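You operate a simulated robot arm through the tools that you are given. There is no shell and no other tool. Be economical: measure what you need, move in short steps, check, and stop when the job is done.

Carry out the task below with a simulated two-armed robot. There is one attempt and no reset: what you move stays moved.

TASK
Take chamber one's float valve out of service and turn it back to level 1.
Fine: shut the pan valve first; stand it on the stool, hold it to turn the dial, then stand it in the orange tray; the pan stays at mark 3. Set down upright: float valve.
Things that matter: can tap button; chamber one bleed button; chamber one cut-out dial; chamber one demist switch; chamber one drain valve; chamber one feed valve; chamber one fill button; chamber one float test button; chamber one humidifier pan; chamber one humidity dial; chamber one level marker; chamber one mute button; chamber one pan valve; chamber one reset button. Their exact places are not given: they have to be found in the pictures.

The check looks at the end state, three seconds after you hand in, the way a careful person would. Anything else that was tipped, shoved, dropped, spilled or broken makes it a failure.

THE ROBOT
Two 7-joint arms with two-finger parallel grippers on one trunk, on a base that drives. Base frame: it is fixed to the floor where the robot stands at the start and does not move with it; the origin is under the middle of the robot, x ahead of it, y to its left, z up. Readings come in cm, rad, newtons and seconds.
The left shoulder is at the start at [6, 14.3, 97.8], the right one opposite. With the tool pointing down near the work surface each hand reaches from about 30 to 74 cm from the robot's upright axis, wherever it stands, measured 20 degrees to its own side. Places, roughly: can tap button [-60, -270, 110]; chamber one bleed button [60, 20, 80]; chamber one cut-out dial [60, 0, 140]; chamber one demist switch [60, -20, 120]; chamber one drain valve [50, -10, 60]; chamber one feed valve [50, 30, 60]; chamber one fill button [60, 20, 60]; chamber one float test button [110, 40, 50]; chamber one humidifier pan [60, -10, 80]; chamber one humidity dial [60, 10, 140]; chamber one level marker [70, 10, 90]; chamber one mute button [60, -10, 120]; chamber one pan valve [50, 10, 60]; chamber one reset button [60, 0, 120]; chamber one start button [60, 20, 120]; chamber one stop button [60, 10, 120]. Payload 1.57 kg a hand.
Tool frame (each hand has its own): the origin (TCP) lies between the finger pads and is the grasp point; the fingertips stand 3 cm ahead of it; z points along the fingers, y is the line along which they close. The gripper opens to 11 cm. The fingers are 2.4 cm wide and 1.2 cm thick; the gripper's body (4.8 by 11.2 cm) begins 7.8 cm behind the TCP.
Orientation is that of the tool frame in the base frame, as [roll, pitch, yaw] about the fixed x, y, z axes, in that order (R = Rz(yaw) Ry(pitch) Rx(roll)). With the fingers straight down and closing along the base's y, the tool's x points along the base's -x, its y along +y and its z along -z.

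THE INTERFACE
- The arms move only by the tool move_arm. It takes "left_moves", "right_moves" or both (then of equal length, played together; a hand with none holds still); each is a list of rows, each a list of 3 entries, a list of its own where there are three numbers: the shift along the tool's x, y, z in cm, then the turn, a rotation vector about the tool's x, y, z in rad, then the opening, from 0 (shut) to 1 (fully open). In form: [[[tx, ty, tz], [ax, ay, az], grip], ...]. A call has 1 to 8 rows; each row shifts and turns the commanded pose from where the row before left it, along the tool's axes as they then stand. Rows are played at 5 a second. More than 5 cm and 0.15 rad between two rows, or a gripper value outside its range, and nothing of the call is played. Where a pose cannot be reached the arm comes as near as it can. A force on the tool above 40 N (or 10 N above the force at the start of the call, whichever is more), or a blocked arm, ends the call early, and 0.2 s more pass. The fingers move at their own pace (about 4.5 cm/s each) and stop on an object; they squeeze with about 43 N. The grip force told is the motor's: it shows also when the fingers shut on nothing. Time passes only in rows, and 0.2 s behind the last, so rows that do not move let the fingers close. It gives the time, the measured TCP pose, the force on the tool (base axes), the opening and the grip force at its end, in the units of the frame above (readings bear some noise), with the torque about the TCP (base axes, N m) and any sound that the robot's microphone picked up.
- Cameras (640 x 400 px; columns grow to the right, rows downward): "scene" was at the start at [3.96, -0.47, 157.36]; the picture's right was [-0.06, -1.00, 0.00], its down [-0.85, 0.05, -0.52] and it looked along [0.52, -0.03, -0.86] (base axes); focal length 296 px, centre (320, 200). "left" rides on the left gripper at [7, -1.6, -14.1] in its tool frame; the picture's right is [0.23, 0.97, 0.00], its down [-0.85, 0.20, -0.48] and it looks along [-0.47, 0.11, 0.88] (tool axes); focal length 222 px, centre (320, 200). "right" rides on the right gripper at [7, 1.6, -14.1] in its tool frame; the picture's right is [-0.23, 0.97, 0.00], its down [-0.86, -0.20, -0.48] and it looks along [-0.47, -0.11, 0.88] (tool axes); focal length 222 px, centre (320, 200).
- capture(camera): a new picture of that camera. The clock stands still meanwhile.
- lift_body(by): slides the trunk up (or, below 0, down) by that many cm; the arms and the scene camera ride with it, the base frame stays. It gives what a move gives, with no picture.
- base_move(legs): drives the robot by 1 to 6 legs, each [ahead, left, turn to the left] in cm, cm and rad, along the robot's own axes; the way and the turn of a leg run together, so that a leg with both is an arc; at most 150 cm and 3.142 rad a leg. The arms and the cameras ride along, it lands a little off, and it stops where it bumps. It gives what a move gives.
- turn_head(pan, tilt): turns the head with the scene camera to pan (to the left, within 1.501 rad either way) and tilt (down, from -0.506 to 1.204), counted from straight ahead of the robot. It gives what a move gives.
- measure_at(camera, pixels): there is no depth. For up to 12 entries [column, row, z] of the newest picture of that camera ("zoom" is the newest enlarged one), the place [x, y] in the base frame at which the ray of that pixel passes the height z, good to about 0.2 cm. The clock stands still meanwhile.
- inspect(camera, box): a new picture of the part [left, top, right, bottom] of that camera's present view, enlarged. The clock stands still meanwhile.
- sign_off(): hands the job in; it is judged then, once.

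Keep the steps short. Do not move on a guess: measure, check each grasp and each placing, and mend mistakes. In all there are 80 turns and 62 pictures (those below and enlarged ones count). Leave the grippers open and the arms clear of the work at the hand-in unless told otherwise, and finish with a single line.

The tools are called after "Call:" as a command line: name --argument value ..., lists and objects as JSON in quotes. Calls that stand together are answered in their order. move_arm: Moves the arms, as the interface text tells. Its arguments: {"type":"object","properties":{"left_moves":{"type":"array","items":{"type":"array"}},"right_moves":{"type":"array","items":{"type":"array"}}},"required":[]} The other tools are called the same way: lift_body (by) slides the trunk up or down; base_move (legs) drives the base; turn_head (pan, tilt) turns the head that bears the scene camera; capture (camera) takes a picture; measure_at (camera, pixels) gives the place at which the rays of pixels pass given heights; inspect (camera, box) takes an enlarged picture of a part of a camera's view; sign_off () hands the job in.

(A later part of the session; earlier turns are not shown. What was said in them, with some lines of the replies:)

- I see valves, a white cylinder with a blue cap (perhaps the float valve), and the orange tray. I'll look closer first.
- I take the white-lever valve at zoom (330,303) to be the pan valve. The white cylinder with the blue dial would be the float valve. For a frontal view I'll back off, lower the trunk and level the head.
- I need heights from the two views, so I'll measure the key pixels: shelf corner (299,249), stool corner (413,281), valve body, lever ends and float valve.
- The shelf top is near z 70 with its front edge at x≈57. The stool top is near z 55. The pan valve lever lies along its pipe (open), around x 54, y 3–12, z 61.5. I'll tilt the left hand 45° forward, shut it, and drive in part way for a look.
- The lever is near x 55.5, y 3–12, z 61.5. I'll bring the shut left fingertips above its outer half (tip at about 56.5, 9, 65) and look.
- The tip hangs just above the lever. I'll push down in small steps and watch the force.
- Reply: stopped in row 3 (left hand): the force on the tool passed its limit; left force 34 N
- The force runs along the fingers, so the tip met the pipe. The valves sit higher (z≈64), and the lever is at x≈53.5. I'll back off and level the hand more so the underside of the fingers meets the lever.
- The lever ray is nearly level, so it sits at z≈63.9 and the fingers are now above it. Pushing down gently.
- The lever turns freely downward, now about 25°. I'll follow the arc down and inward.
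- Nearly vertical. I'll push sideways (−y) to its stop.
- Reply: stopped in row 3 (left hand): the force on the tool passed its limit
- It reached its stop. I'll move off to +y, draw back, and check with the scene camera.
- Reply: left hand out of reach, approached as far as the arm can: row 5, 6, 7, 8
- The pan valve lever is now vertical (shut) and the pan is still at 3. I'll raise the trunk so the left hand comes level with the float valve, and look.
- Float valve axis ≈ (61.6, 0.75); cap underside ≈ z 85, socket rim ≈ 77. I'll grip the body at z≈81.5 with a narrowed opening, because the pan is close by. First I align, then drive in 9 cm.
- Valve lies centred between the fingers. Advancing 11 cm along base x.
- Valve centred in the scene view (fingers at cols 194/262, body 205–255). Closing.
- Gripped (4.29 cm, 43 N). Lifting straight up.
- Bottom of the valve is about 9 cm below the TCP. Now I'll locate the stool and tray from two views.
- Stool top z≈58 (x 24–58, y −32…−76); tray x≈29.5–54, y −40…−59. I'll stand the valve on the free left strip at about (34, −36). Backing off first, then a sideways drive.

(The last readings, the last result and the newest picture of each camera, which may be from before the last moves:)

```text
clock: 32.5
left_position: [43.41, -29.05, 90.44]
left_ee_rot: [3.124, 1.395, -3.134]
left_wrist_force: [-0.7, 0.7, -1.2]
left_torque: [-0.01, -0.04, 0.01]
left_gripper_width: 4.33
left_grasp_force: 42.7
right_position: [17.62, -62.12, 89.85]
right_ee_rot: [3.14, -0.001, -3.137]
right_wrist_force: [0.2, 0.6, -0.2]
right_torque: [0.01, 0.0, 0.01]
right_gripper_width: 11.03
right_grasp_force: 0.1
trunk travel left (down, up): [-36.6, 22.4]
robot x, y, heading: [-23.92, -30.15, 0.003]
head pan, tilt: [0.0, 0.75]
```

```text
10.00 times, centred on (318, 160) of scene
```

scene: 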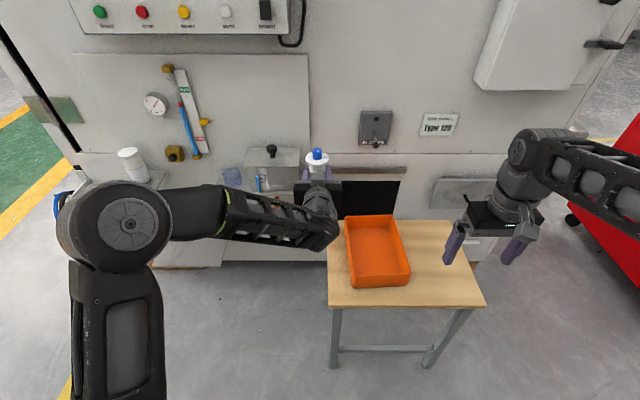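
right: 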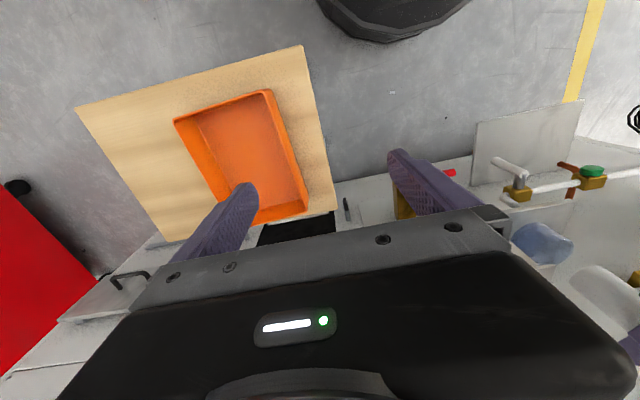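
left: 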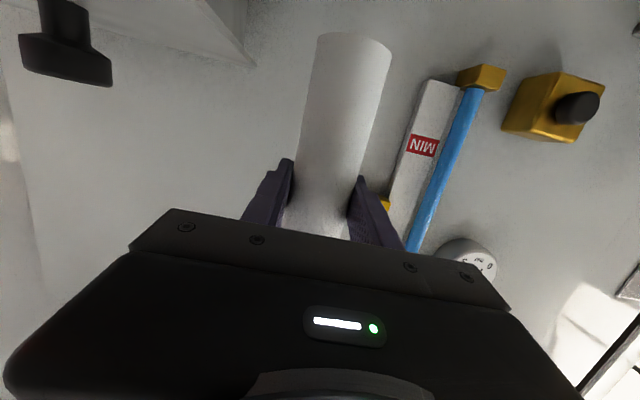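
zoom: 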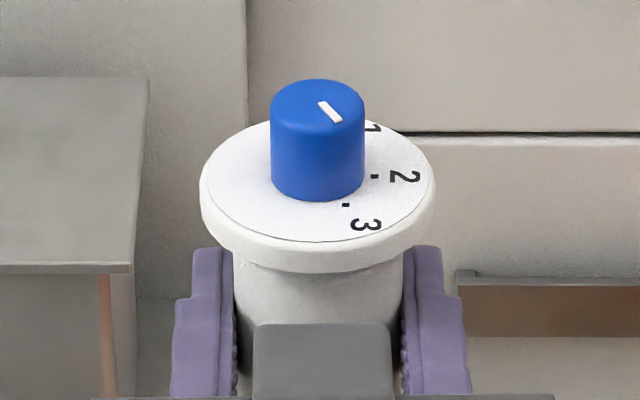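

The pointer on the knob points front‑right, at "3". Level 1 is the back‑right mark, about 120° counter‑clockwise seen from above. I'll carry the valve over the stool strip and lower part way.

Call:
move_arm --left_moves '[[[0.4, -1.65, -2.31], [0, 0, 0], 0.1], [[0.4, -1.65, -2.31], [0, 0, 0], 0.1], [[0.4, -1.65, -2.31], [0, 0, 0], 0.1], [[0.4, -1.65, -2.31], [0, 0, 0], 0.1], [[3.94, 0, 0.69], [0, 0, 0], 0.1], [[3.94, 0, 0.69], [0, 0, 0], 0.1], [[3.94, 0, 0.69], [0, 0, 0], 0.1], [[3.94, 0, 0.69], [0, 0, 0], 0.1]]'

Call:
capture --camera "left"

Call:
capture --camera "scene"

```text
clock: 34.3
left_position: [34.15, -35.83, 74.35]
left_ee_rot: [3.127, 1.396, -3.133]
left_wrist_force: [-0.4, 1.1, -1.7]
left_torque: [0.0, 0.01, -0.01]
left_gripper_width: 4.29
left_grasp_force: 42.9
right_position: [17.74, -62.16, 89.88]
right_ee_rot: [3.141, -0.002, -3.136]
right_wrist_force: [-0.5, -0.6, 0.6]
right_torque: [-0.02, -0.03, 0.0]
right_gripper_width: 11.0
right_grasp_force: 0.0
trunk travel left (down, up): [-36.6, 22.4]
robot x, y, heading: [-24.08, -29.99, 0.004]
head pan, tilt: [0.0, 0.75]
```

```text
27 pictures are left
```

left: 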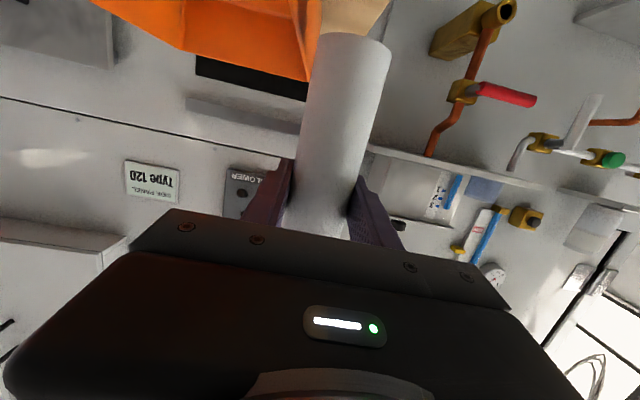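

```text
26 pictures are left
```

scene: 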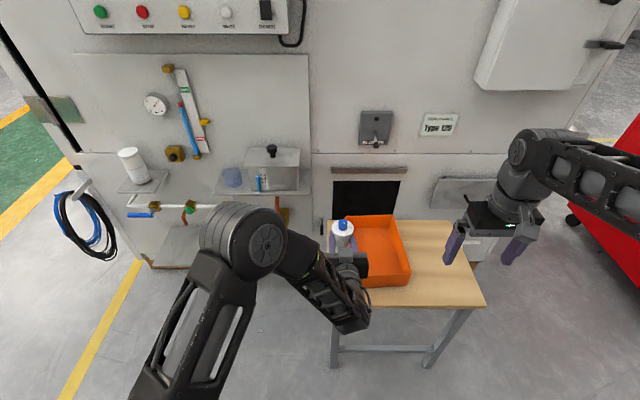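

Tray wall is at y≈−38.5; I'll nudge +0.6 in y for clearance and lower to just above the stool.

Call:
move_arm --left_moves '[[[0, 0.6, 0], [0, 0, 0], 0.1], [[1.97, 0, 0.34], [0, 0, 0], 0.1], [[1.97, 0, 0.34], [0, 0, 0], 0.1], [[1.48, 0, 0.26], [0, 0, 0], 0.1]]'

Call:
capture --camera "left"

```text
clock: 35.3
left_position: [34.09, -34.99, 68.96]
left_ee_rot: [3.128, 1.399, -3.132]
left_wrist_force: [0.3, 0.0, -1.7]
left_torque: [0.01, 0.01, -0.04]
left_gripper_width: 4.3
left_grasp_force: 42.9
right_position: [17.62, -62.11, 89.9]
right_ee_rot: [-3.14, -0.001, -3.136]
right_wrist_force: [-0.1, -0.6, -0.1]
right_torque: [0.03, 0.03, 0.01]
right_gripper_width: 10.99
right_grasp_force: 0.0
trunk travel left (down, up): [-36.6, 22.4]
robot x, y, heading: [-24.22, -29.69, 0.005]
head pan, tilt: [0.0, 0.75]
```

```text
25 pictures are left
```

left: 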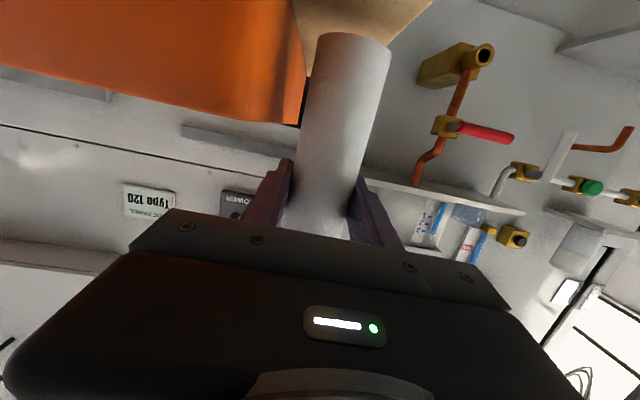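

Call:
move_arm --left_moves '[[[0.5, 0, 0.09], [0, 0, 0], 0.1], [[0.5, 0, 0.09], [0, 0, 0], 0.1], [[0.4, 0, 0.07], [0, 0, 0], 0.1]]'

```text
clock: 36.1
left_position: [34.21, -35.19, 67.47]
left_ee_rot: [3.127, 1.396, -3.135]
left_wrist_force: [-0.7, 0.0, -2.2]
left_torque: [0.0, 0.03, 0.04]
left_gripper_width: 4.3
left_grasp_force: 42.8
right_position: [17.79, -62.22, 89.86]
right_ee_rot: [3.14, -0.001, -3.136]
right_wrist_force: [-1.4, 0.1, 0.6]
right_torque: [-0.01, 0.03, 0.0]
right_gripper_width: 11.0
right_grasp_force: 0.0
trunk travel left (down, up): [-36.6, 22.4]
robot x, y, heading: [-23.83, -30.04, 0.006]
head pan, tilt: [0.0, 0.75]
```

Call:
move_arm --left_moves '[[[0.3, 0, 0.05], [0, 0, 0], 0.1], [[0.2, 0, 0.03], [0, 0, 0], 0.1]]'

Call:
capture --camera "left"

```text
clock: 36.7
left_position: [34.12, -35.08, 67.04]
left_ee_rot: [3.125, 1.397, -3.134]
left_wrist_force: [-0.1, 0.3, -1.6]
left_torque: [0.0, 0.0, 0.03]
left_gripper_width: 4.27
left_grasp_force: 43.2
right_position: [17.8, -62.07, 89.77]
right_ee_rot: [-3.14, 0.0, -3.136]
right_wrist_force: [-0.1, -0.5, 0.4]
right_torque: [0.01, 0.01, -0.04]
right_gripper_width: 11.02
right_grasp_force: 0.1
trunk travel left (down, up): [-36.6, 22.4]
robot x, y, heading: [-23.81, -29.9, 0.003]
head pan, tilt: [0.0, 0.75]
```

```text
24 pictures are left
```

left: 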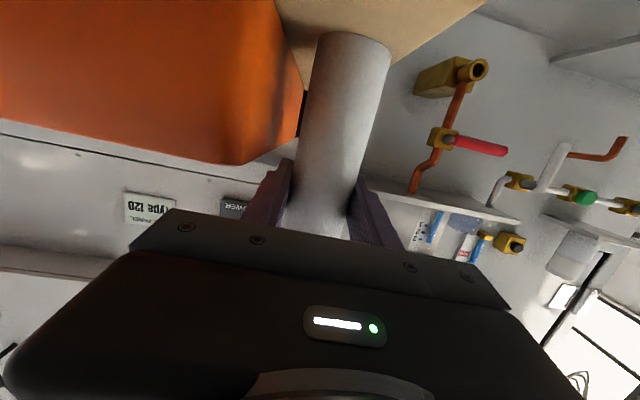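

Not yet touching. Lowering in finer steps.

Call:
move_arm --left_moves '[[[0.3, 0, 0.05], [0, 0, 0], 0.1], [[0.3, 0, 0.05], [0, 0, 0], 0.1]]'

Call:
move_arm --left_moves '[[[0.25, 0, 0.04], [0, 0, 0], 0.1], [[0.25, 0, 0.04], [0, 0, 0], 0.1]]'

```text
clock: 37.3
left_position: [34.27, -35.19, 67.05]
left_ee_rot: [3.138, 1.409, -3.121]
left_wrist_force: [-5.7, 3.1, 29.2]
left_torque: [0.23, 0.85, 0.04]
left_gripper_width: 4.28
left_grasp_force: 42.9
right_position: [17.52, -62.09, 90.06]
right_ee_rot: [-3.141, 0.002, -3.136]
right_wrist_force: [0.4, 0.5, 0.5]
right_torque: [-0.04, -0.03, 0.01]
right_gripper_width: 11.02
right_grasp_force: 0.0
trunk travel left (down, up): [-36.6, 22.4]
robot x, y, heading: [-23.73, -30.1, 0.006]
head pan, tilt: [0.0, 0.75]
```

```text
clock: 37.8
left_position: [34.32, -35.13, 66.91]
left_ee_rot: [-3.128, 1.42, -3.101]
left_wrist_force: [3.0, -0.9, 10.1]
left_torque: [0.08, -0.02, -0.01]
left_gripper_width: 4.33
left_grasp_force: 43.3
right_position: [17.61, -62.21, 89.95]
right_ee_rot: [3.14, -0.003, -3.137]
right_wrist_force: [-0.5, 0.5, -0.5]
right_torque: [0.01, 0.02, 0.02]
right_gripper_width: 11.02
right_grasp_force: 0.0
trunk travel left (down, up): [-36.6, 22.4]
robot x, y, heading: [-23.51, -29.83, 0.008]
head pan, tilt: [0.0, 0.75]
stopped in row 2 (left hand): the force on the tool passed its limit (the readings are from after the stop); the commanded pose is now the measured one
```

Contact: stool top ≈ 58. I'll ease up 0.15 cm and undo the 0.02 rad deflection so it stands square.

Call:
move_arm --left_moves '[[[-0.15, 0, -0.03], [0, 0.022, 0], 0.1], [[0, 0, 0], [0, 0, 0], 0.1]]'

Call:
inspect --camera "scene" --box '[290, 200, 430, 320]'

```text
clock: 38.4
left_position: [34.44, -35.12, 66.82]
left_ee_rot: [-3.134, 1.393, -3.111]
left_wrist_force: [4.0, 0.0, 8.2]
left_torque: [-0.01, -0.56, 0.03]
left_gripper_width: 4.27
left_grasp_force: 43.0
right_position: [17.66, -62.06, 89.99]
right_ee_rot: [-3.141, -0.001, -3.136]
right_wrist_force: [0.1, -0.6, 0.6]
right_torque: [-0.01, -0.04, -0.01]
right_gripper_width: 11.01
right_grasp_force: 0.1
trunk travel left (down, up): [-36.6, 22.4]
robot x, y, heading: [-23.85, -29.67, 0.006]
head pan, tilt: [0.0, 0.75]
```

```text
3.33 times, centred on (360, 260) of scene
```

zoom: 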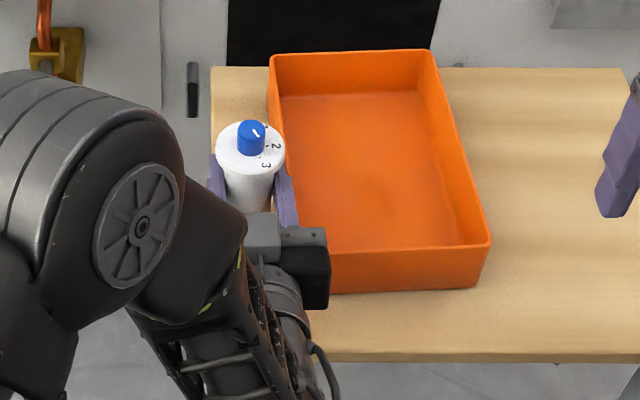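

Call:
inspect --camera "scene" --box '[315, 210, 360, 245]'

```text
11.43 times, centred on (338, 228) of scene
```

zoom: 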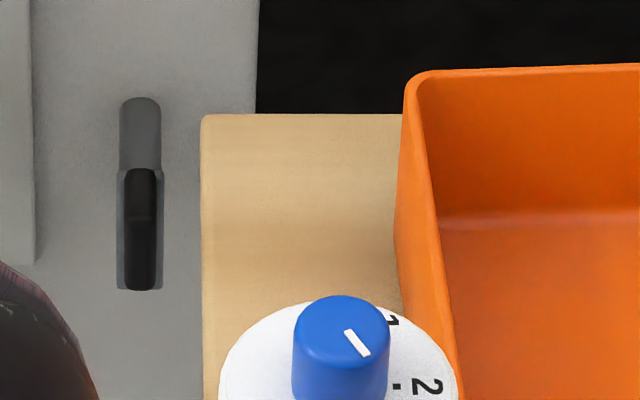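

Pointer still front‑right = "3". I'll measure the knob centre and bring the right hand above it.

Call:
measure_at --camera "zoom" --pixels '[[341, 329, 73.5], [341, 329, 74], [341, 400, 72]]'

```text
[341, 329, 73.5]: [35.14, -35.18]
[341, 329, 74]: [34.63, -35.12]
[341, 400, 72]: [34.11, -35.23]
```

Knob at ≈(34.6, −35.1), top z≈74. First I pre‑turn the right wrist 1.05 rad clockwise (so it can turn back 2.1) and narrow the fingers, staying where it is.

Call:
move_arm --right_moves '[[[0, 0, 0], [0, 0, 0.15], 0.4], [[0, 0, 0], [0, 0, 0.15], 0.4], [[0, 0, 0], [0, 0, 0.15], 0.4], [[0, 0, 0], [0, 0, 0.15], 0.4], [[0, 0, 0], [0, 0, 0.15], 0.4], [[0, 0, 0], [0, 0, 0.15], 0.4], [[0, 0, 0], [0, 0, 0.15], 0.4]]'

```text
clock: 40.0
left_position: [34.31, -35.14, 67.11]
left_ee_rot: [-3.137, 1.392, -3.112]
left_wrist_force: [2.8, 0.4, 13.0]
left_torque: [0.11, -0.59, 0.01]
left_gripper_width: 4.27
left_grasp_force: 42.7
right_position: [17.67, -62.16, 89.9]
right_ee_rot: [3.141, 0.0, 2.094]
right_wrist_force: [0.0, -0.5, -0.3]
right_torque: [-0.03, 0.03, 0.03]
right_gripper_width: 4.41
right_grasp_force: 0.0
trunk travel left (down, up): [-36.6, 22.4]
robot x, y, heading: [-24.61, -29.88, 0.006]
head pan, tilt: [0.0, 0.75]
```

Call:
move_arm --right_moves '[[[-2.13, 3.68, 0], [0, 0, 0], 0.4], [[-2.13, 3.68, 0], [0, 0, 0], 0.4], [[-2.13, 3.68, 0], [0, 0, 0], 0.4], [[-2.13, 3.68, 0], [0, 0, 0], 0.4], [[3.9, 2.25, 0], [0, 0, 0], 0.4], [[3.9, 2.25, 0], [0, 0, 0], 0.4], [[3.9, 2.25, 0], [0, 0, 0], 0.4], [[3.9, 2.25, 0], [0, 0, 0], 0.4]]'

Call:
capture --camera "right"

```text
clock: 41.8
left_position: [34.3, -35.26, 66.83]
left_ee_rot: [-3.134, 1.392, -3.113]
left_wrist_force: [-2.0, 0.2, 13.6]
left_torque: [-0.01, -0.03, 0.0]
left_gripper_width: 4.31
left_grasp_force: 42.7
right_position: [33.52, -44.19, 89.88]
right_ee_rot: [3.142, 0.0, 2.096]
right_wrist_force: [0.1, 0.2, 0.6]
right_torque: [0.0, 0.0, -0.01]
right_gripper_width: 4.42
right_grasp_force: 0.0
right hand out of reach, approached as far as the arm can: row 4
trunk travel left (down, up): [-36.6, 22.4]
robot x, y, heading: [-24.15, -29.69, -0.001]
head pan, tilt: [0.0, 0.75]
```

```text
21 pictures are left
```

right: 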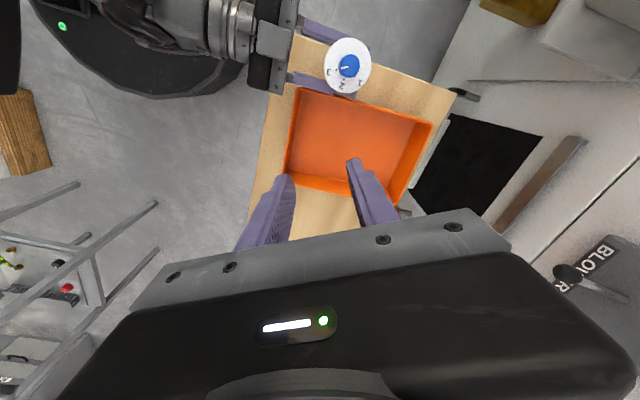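

Call:
inspect --camera "right" --box '[310, 30, 390, 100]'

Call:
measure_at --camera "right" --pixels '[[349, 65, 74], [349, 65, 72]]'

```text
5.71 times, centred on (350, 65) of right
```

zoom: 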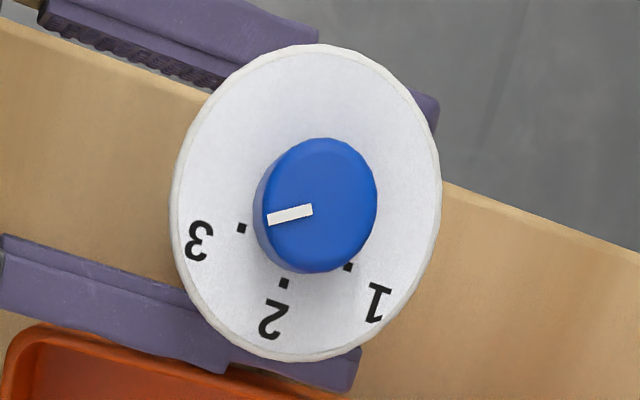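

```text
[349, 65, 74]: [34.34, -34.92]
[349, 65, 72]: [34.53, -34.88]
```

Right camera clearly shows the pointer at "3"; knob centre ≈ (34.4, −34.95). Moving over it, and down to 2 cm above.

Call:
move_arm --right_moves '[[[3.78, 2.7, 0], [0, 0, 0], 0.4], [[3.78, 2.7, 0], [0, 0, 0], 0.4], [[0, 0, 3.6], [0, 0, 0], 0.4], [[0, 0, 3.6], [0, 0, 0], 0.4], [[0, 0, 3.2], [0, 0, 0], 0.4]]'

Call:
capture --camera "right"

```text
clock: 43.0
left_position: [34.18, -35.23, 66.86]
left_ee_rot: [-3.137, 1.391, -3.11]
left_wrist_force: [-1.9, -3.6, 11.9]
left_torque: [-0.24, -0.07, -0.04]
left_gripper_width: 4.27
left_grasp_force: 43.0
right_position: [34.1, -38.39, 79.45]
right_ee_rot: [3.141, 0.001, 2.098]
right_wrist_force: [0.1, 0.4, -0.2]
right_torque: [-0.03, 0.01, -0.01]
right_gripper_width: 4.4
right_grasp_force: 0.0
right hand out of reach, approached as far as the arm can: row 2
trunk travel left (down, up): [-36.6, 22.4]
robot x, y, heading: [-23.85, -30.06, 0.012]
head pan, tilt: [0.0, 0.75]
```

```text
19 pictures are left
```

right: 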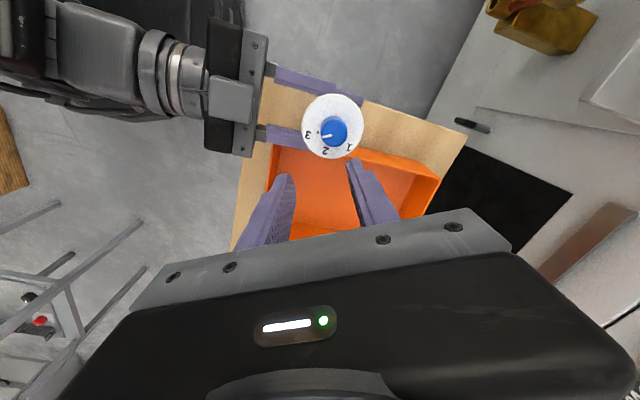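

The right hand stopped at y −38.4, out of reach in this wrist pose. I'll undo part of the pre‑turn and see if it comes over.

Call:
move_arm --right_moves '[[[0, 0, 0], [0, 0, -0.15], 0.4], [[0, 0, 0], [0, 0, -0.15], 0.4], [[0, 0, 0], [0, 0, -0.15], 0.4], [[0, 0, 0], [0, 0, 0], 0.4]]'

```text
clock: 44.0
left_position: [34.34, -35.2, 66.86]
left_ee_rot: [-3.138, 1.392, -3.113]
left_wrist_force: [-2.8, -2.9, 10.9]
left_torque: [-0.26, 0.02, -0.04]
left_gripper_width: 4.29
left_grasp_force: 43.3
right_position: [33.98, -38.38, 79.48]
right_ee_rot: [3.141, 0.001, 2.549]
right_wrist_force: [-0.7, -0.2, -0.5]
right_torque: [-0.04, 0.02, -0.01]
right_gripper_width: 4.4
right_grasp_force: 0.1
trunk travel left (down, up): [-36.6, 22.4]
robot x, y, heading: [-23.96, -29.8, 0.007]
head pan, tilt: [0.0, 0.75]
```

Call:
move_arm --right_moves '[[[0.8, 1.5, 0], [0, 0, 0], 0.4], [[0.8, 1.55, 0], [0, 0, 0], 0.4]]'

Call:
capture --camera "right"

```text
clock: 44.6
left_position: [34.4, -35.18, 67.0]
left_ee_rot: [-3.14, 1.392, -3.114]
left_wrist_force: [-2.1, -1.9, 10.6]
left_torque: [-0.22, -0.05, -0.03]
left_gripper_width: 4.3
left_grasp_force: 43.1
right_position: [34.28, -34.95, 79.47]
right_ee_rot: [-3.142, 0.0, 2.545]
right_wrist_force: [-0.2, 0.5, 0.5]
right_torque: [0.04, -0.05, 0.01]
right_gripper_width: 4.39
right_grasp_force: 0.0
trunk travel left (down, up): [-36.6, 22.4]
robot x, y, heading: [-23.87, -29.8, 0.01]
head pan, tilt: [0.0, 0.75]
```

```text
18 pictures are left
```

right: 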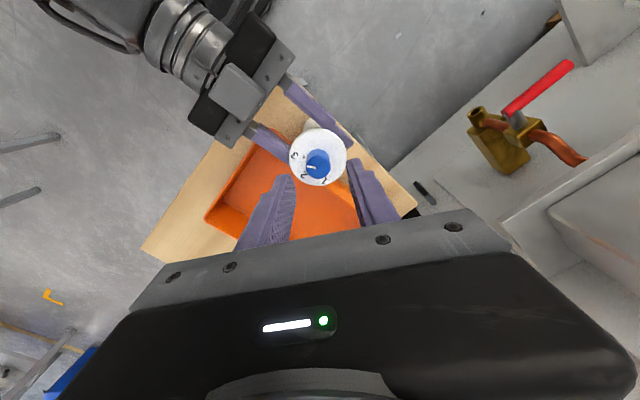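

Call:
measure_at --camera "right" --pixels '[[317, 161, 74], [317, 161, 73]]'

```text
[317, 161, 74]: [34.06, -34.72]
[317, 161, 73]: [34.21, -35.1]
```

Aligned. Descending 4 cm (tips to z≈72.4) and closing on the knob.

Call:
move_arm --right_moves '[[[0, 0, 1.5], [0, 0, 0], 0.4], [[0, 0, 1.5], [0, 0, 0], 0.4], [[0, 0, 1.1], [0, 0, 0], 0.4], [[0, 0, 0], [0, 0, 0], 0.25], [[0, 0, 0], [0, 0, 0], 0.1], [[0, 0, 0], [0, 0, 0], 0.05], [[0, 0, 0], [0, 0, 0], 0.05]]'

```text
clock: 46.2
left_position: [34.37, -35.22, 66.9]
left_ee_rot: [-3.137, 1.391, -3.114]
left_wrist_force: [3.8, 1.7, 8.7]
left_torque: [-0.54, 0.17, -0.07]
left_gripper_width: 4.3
left_grasp_force: 43.5
right_position: [34.42, -35.03, 75.32]
right_ee_rot: [-3.14, 0.001, 2.545]
right_wrist_force: [-5.3, -4.3, 2.0]
right_torque: [-0.25, 0.3, -0.03]
right_gripper_width: 2.21
right_grasp_force: 35.3
trunk travel left (down, up): [-36.6, 22.4]
robot x, y, heading: [-24.29, -29.96, 0.004]
head pan, tilt: [0.0, 0.75]
```

Knob gripped (2.21 cm). Turning counter‑clockwise 1.05 rad first.

Call:
move_arm --right_moves '[[[0, 0, 0], [0, 0, -0.15], 0.05], [[0, 0, 0], [0, 0, -0.15], 0.05], [[0, 0, 0], [0, 0, -0.15], 0.05], [[0, 0, 0], [0, 0, -0.15], 0.05], [[0, 0, 0], [0, 0, -0.15], 0.05], [[0, 0, 0], [0, 0, -0.15], 0.05], [[0, 0, 0], [0, 0, -0.15], 0.05]]'

Call:
capture --camera "right"

```text
clock: 47.8
left_position: [34.34, -34.92, 66.94]
left_ee_rot: [-3.141, 1.391, -3.115]
left_wrist_force: [12.7, 10.7, 5.1]
left_torque: [-0.77, 0.58, -0.01]
left_gripper_width: 4.29
left_grasp_force: 43.1
right_position: [34.38, -35.06, 75.43]
right_ee_rot: [-3.141, -0.002, -2.684]
right_wrist_force: [-13.4, -11.0, 7.9]
right_torque: [-0.21, 0.39, -0.01]
right_gripper_width: 2.22
right_grasp_force: 35.5
trunk travel left (down, up): [-36.6, 22.4]
robot x, y, heading: [-23.7, -30.22, 0.008]
head pan, tilt: [0.0, 0.75]
```

```text
17 pictures are left
```

right: 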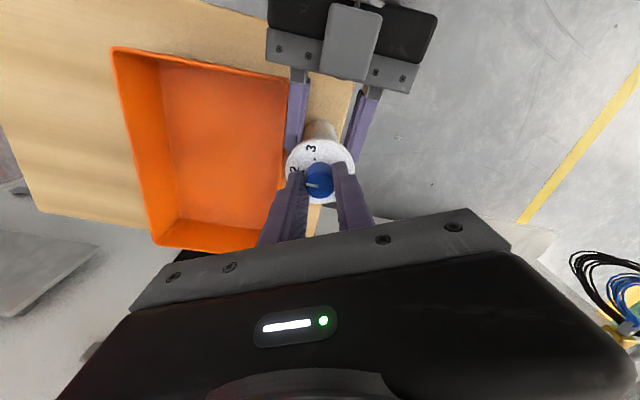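

Turned about 60° (pointer near 2). Continuing 0.75 rad while easing a small side force.

Call:
move_arm --right_moves '[[[0.19, -0.04, 0], [0, 0, -0.15], 0.05], [[0, 0, 0], [0, 0, -0.15], 0.05], [[0, 0, 0], [0, 0, -0.15], 0.05], [[0, 0, 0], [0, 0, -0.15], 0.05], [[0, 0, 0], [0, 0, -0.15], 0.05], [[0, 0, 0], [0, 0, 0], 0.05]]'

Call:
inspect --camera "right" --box '[260, 110, 390, 220]'

```text
clock: 49.2
left_position: [34.3, -35.16, 66.81]
left_ee_rot: [-3.14, 1.39, -3.113]
left_wrist_force: [-8.1, 12.7, 12.5]
left_torque: [-0.71, -0.66, 0.13]
left_gripper_width: 4.28
left_grasp_force: 43.0
right_position: [34.47, -35.23, 75.35]
right_ee_rot: [-3.14, 0.0, -1.936]
right_wrist_force: [8.9, -7.6, -0.1]
right_torque: [0.41, -0.3, 0.0]
right_gripper_width: 2.2
right_grasp_force: 34.8
trunk travel left (down, up): [-36.6, 22.4]
robot x, y, heading: [-24.1, -30.05, 0.002]
head pan, tilt: [0.0, 0.75]
```

```text
3.64 times, centred on (325, 165) of right
```

zoom: 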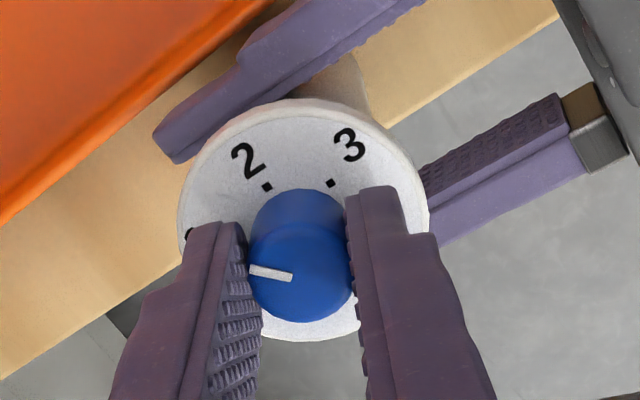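

Turned 103°. I'll release, rise, and check the pointer against mark 1.

Call:
move_arm --right_moves '[[[0, 0, 0], [0, 0, 0], 0.25], [[0, 0, 0], [0, 0, 0], 0.4], [[0, 0, 0], [0, 0, 0], 0.4], [[0, 0, -2.5], [0, 0, 0], 0.4], [[0, 0, -4], [0, 0, 0], 0.4], [[0, 0, -4], [0, 0, 0], 0.4]]'

Call:
inspect --camera "right" --box '[270, 90, 370, 180]'

Call:
inspect --camera "scene" --box '[315, 215, 370, 255]'

```text
clock: 50.6
left_position: [34.28, -35.23, 66.96]
left_ee_rot: [-3.14, 1.392, -3.115]
left_wrist_force: [-3.1, -2.7, 8.6]
left_torque: [-0.18, 0.03, 0.0]
left_gripper_width: 4.28
left_grasp_force: 43.0
right_position: [34.17, -35.09, 86.02]
right_ee_rot: [-3.141, -0.001, -1.939]
right_wrist_force: [1.8, 0.1, 0.0]
right_torque: [0.02, -0.01, 0.03]
right_gripper_width: 4.38
right_grasp_force: 0.0
trunk travel left (down, up): [-36.6, 22.4]
robot x, y, heading: [-24.18, -29.76, 0.008]
head pan, tilt: [0.0, 0.75]
```

```text
4.44 times, centred on (320, 135) of right
```

zoom: 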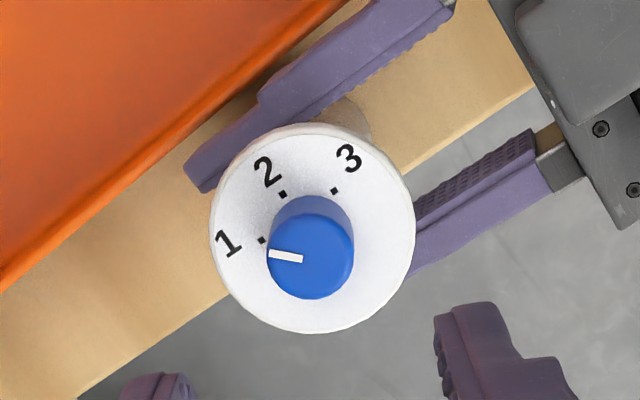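

```text
10.00 times, centred on (342, 235) of scene
```

zoom: 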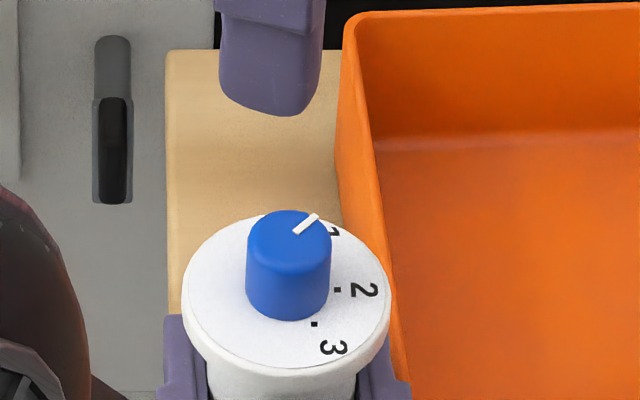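

The pointer sits about 17° short of mark 1 (marks are 60° apart). Descending again, regripping, and turning 0.30 rad more.

Call:
move_arm --right_moves '[[[0, 0, 4], [0, 0, 0], 0.4], [[0, 0, 4], [0, 0, 0], 0.4], [[0, 0, 2.6], [0, 0, 0], 0.4], [[0, 0, 0], [0, 0, 0], 0.2], [[0, 0, 0], [0, 0, 0], 0.05], [[0, 0, 0], [0, 0, 0], 0.05], [[0, 0, 0], [0, 0, -0.15], 0.05], [[0, 0, 0], [0, 0, -0.15], 0.05]]'

Call:
move_arm --right_moves '[[[0, 0, 0], [0, 0, 0], 0.05], [[0, 0, 0], [0, 0, 0], 0.25], [[0, 0, 0], [0, 0, 0], 0.4], [[0, 0, 0], [0, 0, 0], 0.4], [[0, 0, -2.5], [0, 0, 0], 0.4], [[0, 0, -4], [0, 0, 0], 0.4], [[0, 0, -4], [0, 0, 0], 0.4], [[0, 0, -4], [0, 0, 0], 0.4]]'

Call:
inspect --camera "right" --box '[270, 80, 370, 170]'

Call:
inspect --camera "scene" --box '[315, 215, 370, 255]'

```text
clock: 52.4
left_position: [34.35, -35.17, 66.85]
left_ee_rot: [-3.138, 1.393, -3.114]
left_wrist_force: [-10.4, 1.3, 9.7]
left_torque: [-0.49, -0.89, 0.3]
left_gripper_width: 4.26
left_grasp_force: 43.0
right_position: [34.4, -35.22, 75.27]
right_ee_rot: [3.141, 0.001, -1.637]
right_wrist_force: [10.1, -1.5, -1.5]
right_torque: [0.46, -0.11, -0.29]
right_gripper_width: 2.24
right_grasp_force: 35.6
trunk travel left (down, up): [-36.6, 22.4]
robot x, y, heading: [-24.29, -30.36, 0.005]
head pan, tilt: [0.0, 0.75]
```

```text
clock: 54.2
left_position: [34.38, -35.23, 66.83]
left_ee_rot: [3.132, 1.391, -3.123]
left_wrist_force: [-0.7, 2.6, 7.3]
left_torque: [0.25, -0.14, 0.09]
left_gripper_width: 4.29
left_grasp_force: 43.1
right_position: [34.25, -35.15, 88.77]
right_ee_rot: [3.139, 0.004, -1.636]
right_wrist_force: [-0.9, -0.7, -0.2]
right_torque: [0.12, 0.04, 0.01]
right_gripper_width: 4.39
right_grasp_force: 0.0
right hand out of reach, approached as far as the arm can: row 8
trunk travel left (down, up): [-36.6, 22.4]
robot x, y, heading: [-24.24, -29.81, 0.008]
head pan, tilt: [0.0, 0.75]
```

```text
4.44 times, centred on (320, 125) of right
```

zoom: 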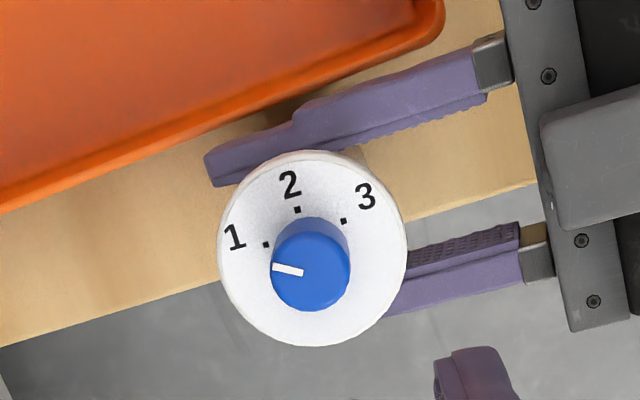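

```text
10.00 times, centred on (342, 235) of scene
```

zoom: 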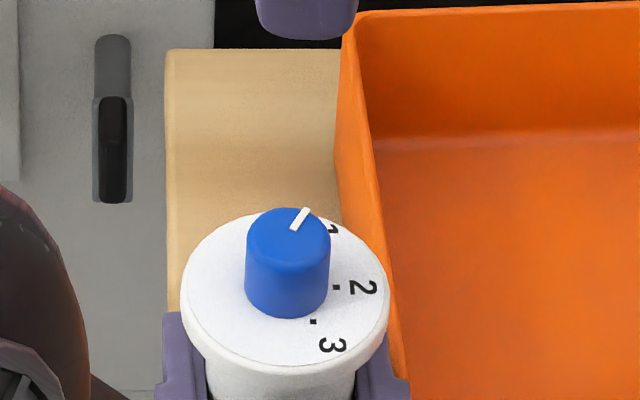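

Pointer is at mark 1: base angle ≈ −30° against about −30° for the mark, and the knob resisted at the end like a stop. Now I'll draw the right hand away to the right while lifting the valve 9 cm.

Call:
move_arm --left_moves '[[[0, 0, 0], [0, 0, 0], 0.1], [[0, 0, 0], [0, 0, 0], 0.1], [[-1.48, 0, -0.27], [0, 0, 0], 0.1], [[-1.48, 0, -0.27], [0, 0, 0], 0.1], [[-1.48, 0, -0.27], [0, 0, 0], 0.1], [[-1.48, 0, -0.27], [0, 0, 0], 0.1], [[-1.48, 0, -0.27], [0, 0, 0], 0.1], [[-1.48, 0, -0.27], [0, 0, 0], 0.1]]' --right_moves '[[[4.4, -0.3, 0], [0, 0, 0], 0.4], [[4.4, -0.3, 0], [0, 0, 0], 0.4], [[4.4, -0.3, 0], [0, 0, 0], 0.4], [[4.4, -0.3, 0], [0, 0, 0], 0.6], [[4.2, 1.5, 0], [0, 0, 0], 0.8], [[4.2, 1.5, 0], [0, 0, 0], 1], [[2, 3.5, 0], [0, 0, 0], 1], [[2, 3.5, 0], [0, 0, 0], 1]]'

Call:
capture --camera "scene"

```text
clock: 56.0
left_position: [34.33, -35.21, 75.89]
left_ee_rot: [-3.139, 1.39, -3.115]
left_wrist_force: [0.1, -0.2, -1.6]
left_torque: [0.01, 0.01, 0.02]
left_gripper_width: 4.28
left_grasp_force: 42.8
right_position: [23.51, -64.63, 88.83]
right_ee_rot: [-3.141, 0.0, -1.637]
right_wrist_force: [0.0, -0.4, -0.6]
right_torque: [0.03, 0.0, 0.03]
right_gripper_width: 11.01
right_grasp_force: 0.1
trunk travel left (down, up): [-36.6, 22.4]
robot x, y, heading: [-24.14, -30.14, 0.012]
head pan, tilt: [0.0, 0.75]
```

```text
11 pictures are left
```

scene: 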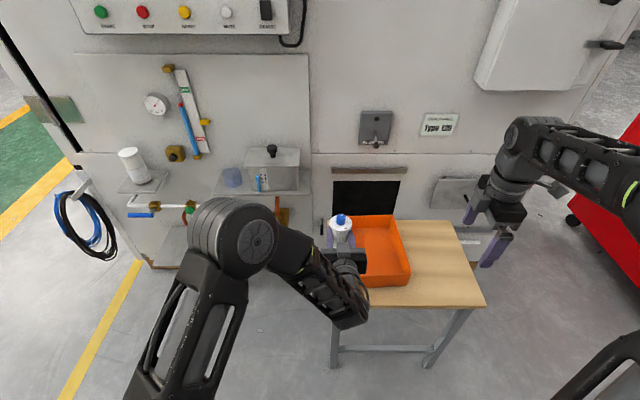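

Lifted clear. Moving to over the tray (39, −47.5), then lowering to about 1.5 cm above its floor.

Call:
move_arm --left_moves '[[[-0.21, -3.08, 1.16], [0, 0, 0], 0.1], [[-0.21, -3.08, 1.16], [0, 0, 0], 0.1], [[-0.21, -3.08, 1.16], [0, 0, 0], 0.1], [[-0.21, -3.08, 1.16], [0, 0, 0], 0.1], [[1.72, 0, 0.315], [0, 0, 0], 0.1], [[1.72, 0, 0.315], [0, 0, 0], 0.1], [[1.72, 0, 0.315], [0, 0, 0], 0.1]]'

Call:
inspect --camera "scene" --box '[290, 190, 450, 310]'

```text
clock: 57.6
left_position: [39.35, -47.3, 70.64]
left_ee_rot: [-3.137, 1.391, -3.114]
left_wrist_force: [-0.6, 0.5, -1.7]
left_torque: [0.01, 0.02, 0.04]
left_gripper_width: 4.28
left_grasp_force: 43.1
right_position: [23.46, -64.59, 88.73]
right_ee_rot: [3.141, 0.001, -1.637]
right_wrist_force: [0.1, 0.3, 0.2]
right_torque: [0.01, 0.02, 0.02]
right_gripper_width: 11.0
right_grasp_force: 0.1
trunk travel left (down, up): [-36.6, 22.4]
robot x, y, heading: [-23.97, -30.45, 0.002]
head pan, tilt: [0.0, 0.75]
```

```text
3.33 times, centred on (370, 250) of scene
```

zoom: 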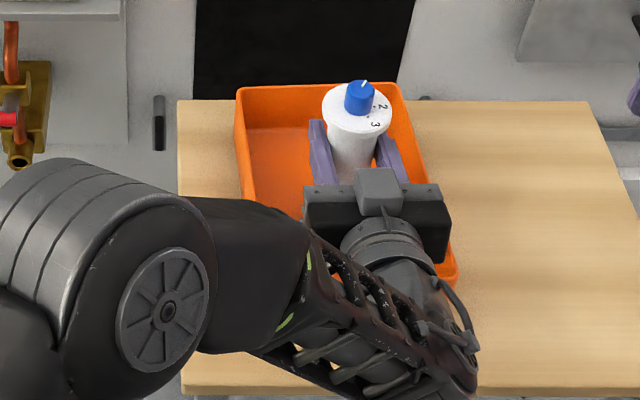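

Valve is inside the tray. Lowering gently.

Call:
move_arm --left_moves '[[[0.98, 0, 0.18], [0, 0, 0], 0.1], [[0.98, 0, 0.18], [0, 0, 0], 0.1], [[0.4, 0, 0.07], [0, 0, 0], 0.1], [[0.2, 0, 0.04], [0, 0, 0], 0.1]]'

Call:
capture --camera "left"

```text
clock: 58.6
left_position: [39.37, -47.37, 67.99]
left_ee_rot: [-3.137, 1.389, -3.114]
left_wrist_force: [0.6, -1.0, -1.7]
left_torque: [-0.04, 0.01, 0.01]
left_gripper_width: 4.27
left_grasp_force: 42.6
right_position: [23.53, -64.64, 88.71]
right_ee_rot: [3.14, 0.002, -1.639]
right_wrist_force: [-0.5, 0.5, -0.7]
right_torque: [-0.03, 0.02, 0.0]
right_gripper_width: 11.0
right_grasp_force: 0.1
trunk travel left (down, up): [-36.6, 22.4]
robot x, y, heading: [-23.9, -29.9, 0.01]
head pan, tilt: [0.0, 0.75]
```

```text
9 pictures are left
```

left: 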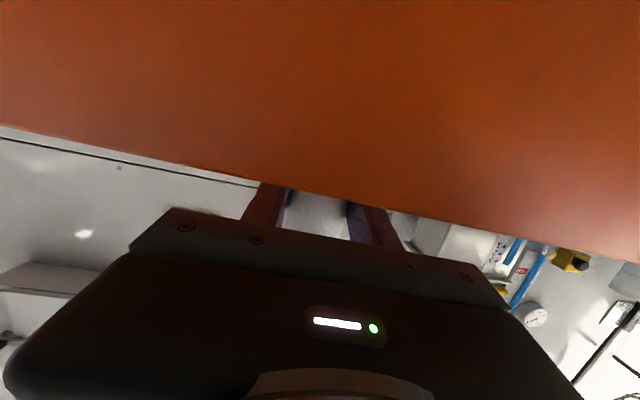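

Call:
move_arm --left_moves '[[[0.25, 0, 0.05], [0, 0, 0], 0.1], [[0, 0, 0], [0, 0, 0], 0.1]]'

```text
clock: 59.2
left_position: [39.44, -47.36, 67.63]
left_ee_rot: [-3.14, 1.39, -3.114]
left_wrist_force: [0.3, 1.0, -1.8]
left_torque: [-0.03, 0.0, 0.0]
left_gripper_width: 4.27
left_grasp_force: 42.7
right_position: [23.52, -64.55, 88.81]
right_ee_rot: [3.139, -0.001, -1.636]
right_wrist_force: [0.1, -1.2, 0.3]
right_torque: [-0.02, -0.01, 0.02]
right_gripper_width: 11.01
right_grasp_force: 0.1
trunk travel left (down, up): [-36.6, 22.4]
robot x, y, heading: [-23.98, -30.08, 0.009]
head pan, tilt: [0.0, 0.75]
```

Call:
move_arm --left_moves '[[[0.2, 0, 0.035], [0, 0, 0], 0.1], [[0, 0, 0], [0, 0, 0], 0.1]]'

```text
clock: 59.8
left_position: [39.53, -47.45, 67.57]
left_ee_rot: [-3.139, 1.39, -3.116]
left_wrist_force: [-0.4, 0.1, -2.0]
left_torque: [0.0, 0.01, -0.04]
left_gripper_width: 4.26
left_grasp_force: 42.8
right_position: [23.59, -64.57, 88.83]
right_ee_rot: [3.139, 0.001, -1.637]
right_wrist_force: [-0.3, -0.7, 0.4]
right_torque: [0.0, 0.03, 0.02]
right_gripper_width: 10.99
right_grasp_force: 0.0
trunk travel left (down, up): [-36.6, 22.4]
robot x, y, heading: [-24.36, -29.85, 0.006]
head pan, tilt: [0.0, 0.75]
```

Call:
move_arm --left_moves '[[[0.2, 0, 0.035], [0, 0, 0], 0.1], [[0, 0, 0], [0, 0, 0], 0.1]]'

```text
clock: 60.4
left_position: [39.41, -47.36, 67.51]
left_ee_rot: [-3.136, 1.39, -3.112]
left_wrist_force: [0.6, -0.6, 1.9]
left_torque: [0.04, -0.08, 0.02]
left_gripper_width: 4.25
left_grasp_force: 43.2
right_position: [23.67, -64.52, 88.91]
right_ee_rot: [-3.141, -0.001, -1.638]
right_wrist_force: [0.7, -0.6, 0.1]
right_torque: [-0.01, 0.02, 0.0]
right_gripper_width: 10.99
right_grasp_force: 0.0
trunk travel left (down, up): [-36.6, 22.4]
robot x, y, heading: [-24.12, -29.77, 0.006]
head pan, tilt: [0.0, 0.75]
```

Floor contact (force rose to +1.9 N). A touch more, then open.

Call:
move_arm --left_moves '[[[0.1, 0, 0.02], [0, 0, 0], 0.1], [[0, 0, 0], [0, 0, 0], 0.4], [[0, 0, 0], [0, 0, 0], 0.5], [[0, 0, 0], [0, 0, 0], 0.6], [[0, 0, 0], [0, 0, 0], 0.6]]'

Call:
inspect --camera "scene" --box '[290, 190, 450, 310]'

```text
clock: 61.6
left_position: [39.32, -47.36, 67.23]
left_ee_rot: [-3.139, 1.387, -3.115]
left_wrist_force: [0.5, -0.6, -0.1]
left_torque: [0.02, 0.02, -0.01]
left_gripper_width: 6.59
left_grasp_force: 0.1
right_position: [23.56, -64.5, 88.88]
right_ee_rot: [-3.14, -0.001, -1.636]
right_wrist_force: [0.4, -0.4, -0.2]
right_torque: [0.04, -0.02, -0.01]
right_gripper_width: 11.02
right_grasp_force: 0.1
trunk travel left (down, up): [-36.6, 22.4]
robot x, y, heading: [-23.88, -30.22, 0.007]
head pan, tilt: [0.0, 0.75]
```

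```text
3.33 times, centred on (370, 250) of scene
```

zoom: 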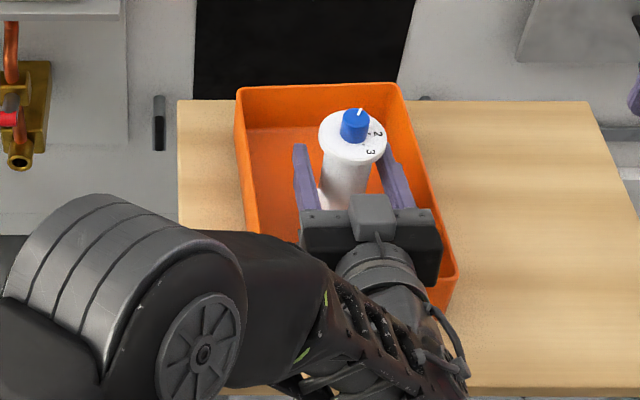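

The valve stands upright in the tray. Drawing the left hand straight back along base −x.

Call:
move_arm --left_moves '[[[0.27, 0, -1.48], [0, 0, 0], 0.6], [[0.32, 0, -1.72], [0, 0, 0], 0.6], [[0.32, 0, -1.72], [0, 0, 0], 0.6], [[0.32, 0, -1.72], [0, 0, 0], 0.6], [[0.1, 0, -1.0], [0, 0, 0], 0.6]]'

Call:
base_move --legs '[[-22, 0, 0]]'

Call:
capture --camera "scene"

```text
clock: 62.8
left_position: [31.66, -47.52, 67.35]
left_ee_rot: [-3.137, 1.391, -3.113]
left_wrist_force: [-0.1, -0.3, -0.2]
left_torque: [0.01, -0.01, 0.03]
left_gripper_width: 6.61
left_grasp_force: 0.0
right_position: [23.64, -64.64, 88.9]
right_ee_rot: [3.141, -0.002, -1.637]
right_wrist_force: [-0.4, -0.1, 0.7]
right_torque: [0.01, -0.01, 0.02]
right_gripper_width: 10.99
right_grasp_force: 0.1
trunk travel left (down, up): [-36.6, 22.4]
robot x, y, heading: [-24.19, -29.89, 0.003]
head pan, tilt: [0.0, 0.75]
```

```text
clock: 64.5
left_position: [9.75, -47.51, 67.31]
left_ee_rot: [-3.138, 1.391, -3.11]
left_wrist_force: [0.2, 0.1, -0.3]
left_torque: [0.0, -0.01, -0.01]
left_gripper_width: 6.6
left_grasp_force: 0.1
right_position: [1.92, -64.64, 88.74]
right_ee_rot: [3.141, 0.0, -1.635]
right_wrist_force: [0.1, 0.3, -0.2]
right_torque: [-0.02, 0.0, -0.03]
right_gripper_width: 11.0
right_grasp_force: 0.1
trunk travel left (down, up): [-36.6, 22.4]
robot x, y, heading: [-46.03, -30.04, 0.006]
head pan, tilt: [0.0, 0.75]
```

```text
7 pictures are left
```

scene: 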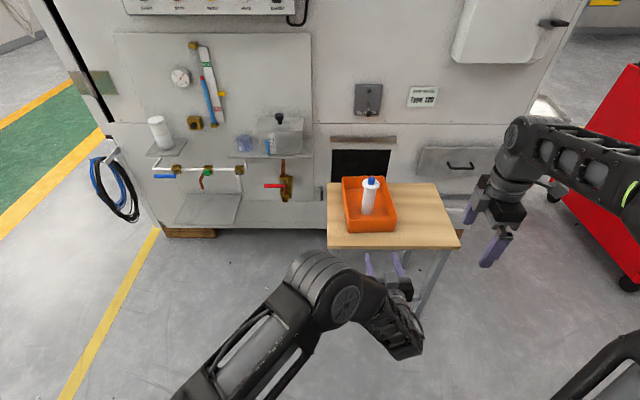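

Call:
inspect --camera "scene" --box '[140, 95, 320, 215]'

Call:
inspect --camera "scene" --box '[350, 165, 400, 225]'

Call:
move_arm --left_moves '[[[0, 0, 0], [0, 0, 0], 1], [[0, 0, 0], [0, 0, 0], 1], [[0, 0, 0], [0, 0, 0], 1]]'

```text
3.33 times, centred on (230, 155) of scene
```

zoom: 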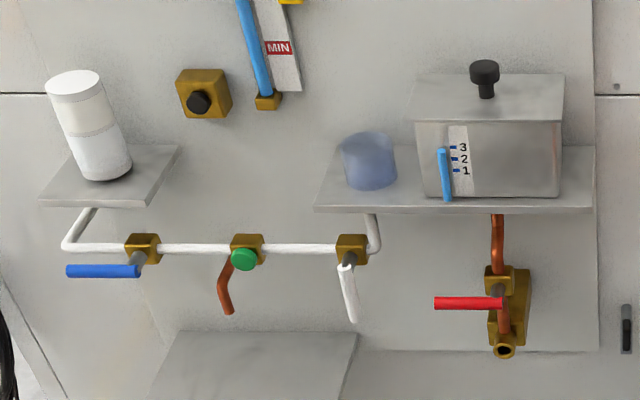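

```text
6.67 times, centred on (375, 195) of scene
```

zoom: 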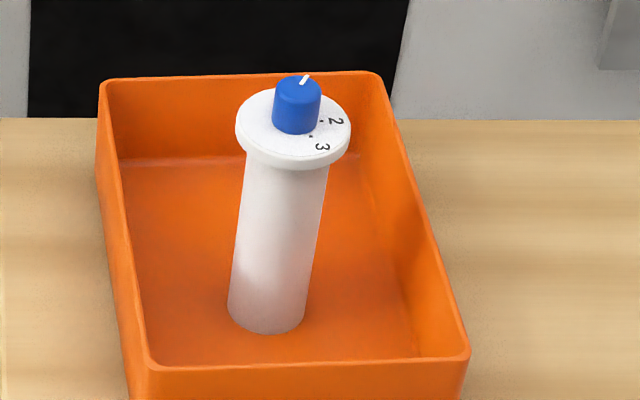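

```text
clock: 65.3
left_position: [9.96, -47.54, 67.36]
left_ee_rot: [-3.137, 1.39, -3.112]
left_wrist_force: [0.3, 0.2, -0.1]
left_torque: [0.0, 0.01, -0.02]
left_gripper_width: 11.01
left_grasp_force: 0.1
right_position: [1.9, -64.6, 88.78]
right_ee_rot: [-3.141, 0.0, -1.635]
right_wrist_force: [-1.0, 0.3, -0.2]
right_torque: [-0.01, 0.01, 0.02]
right_gripper_width: 11.01
right_grasp_force: 0.1
trunk travel left (down, up): [-36.6, 22.4]
robot x, y, heading: [-46.0, -30.25, 0.004]
head pan, tilt: [0.0, 0.75]
```

The pan valve is shut and the pan reads 3. The float valve stands upright in the tray with its pointer at 1, and both grippers are open and clear, so I'm handing in.

Call:
sign_off

```text
The job is handed in.
```

The pan valve is shut, the float valve is dialled back to level 1 and standing upright in the orange tray, and the pan is still at mark 3.
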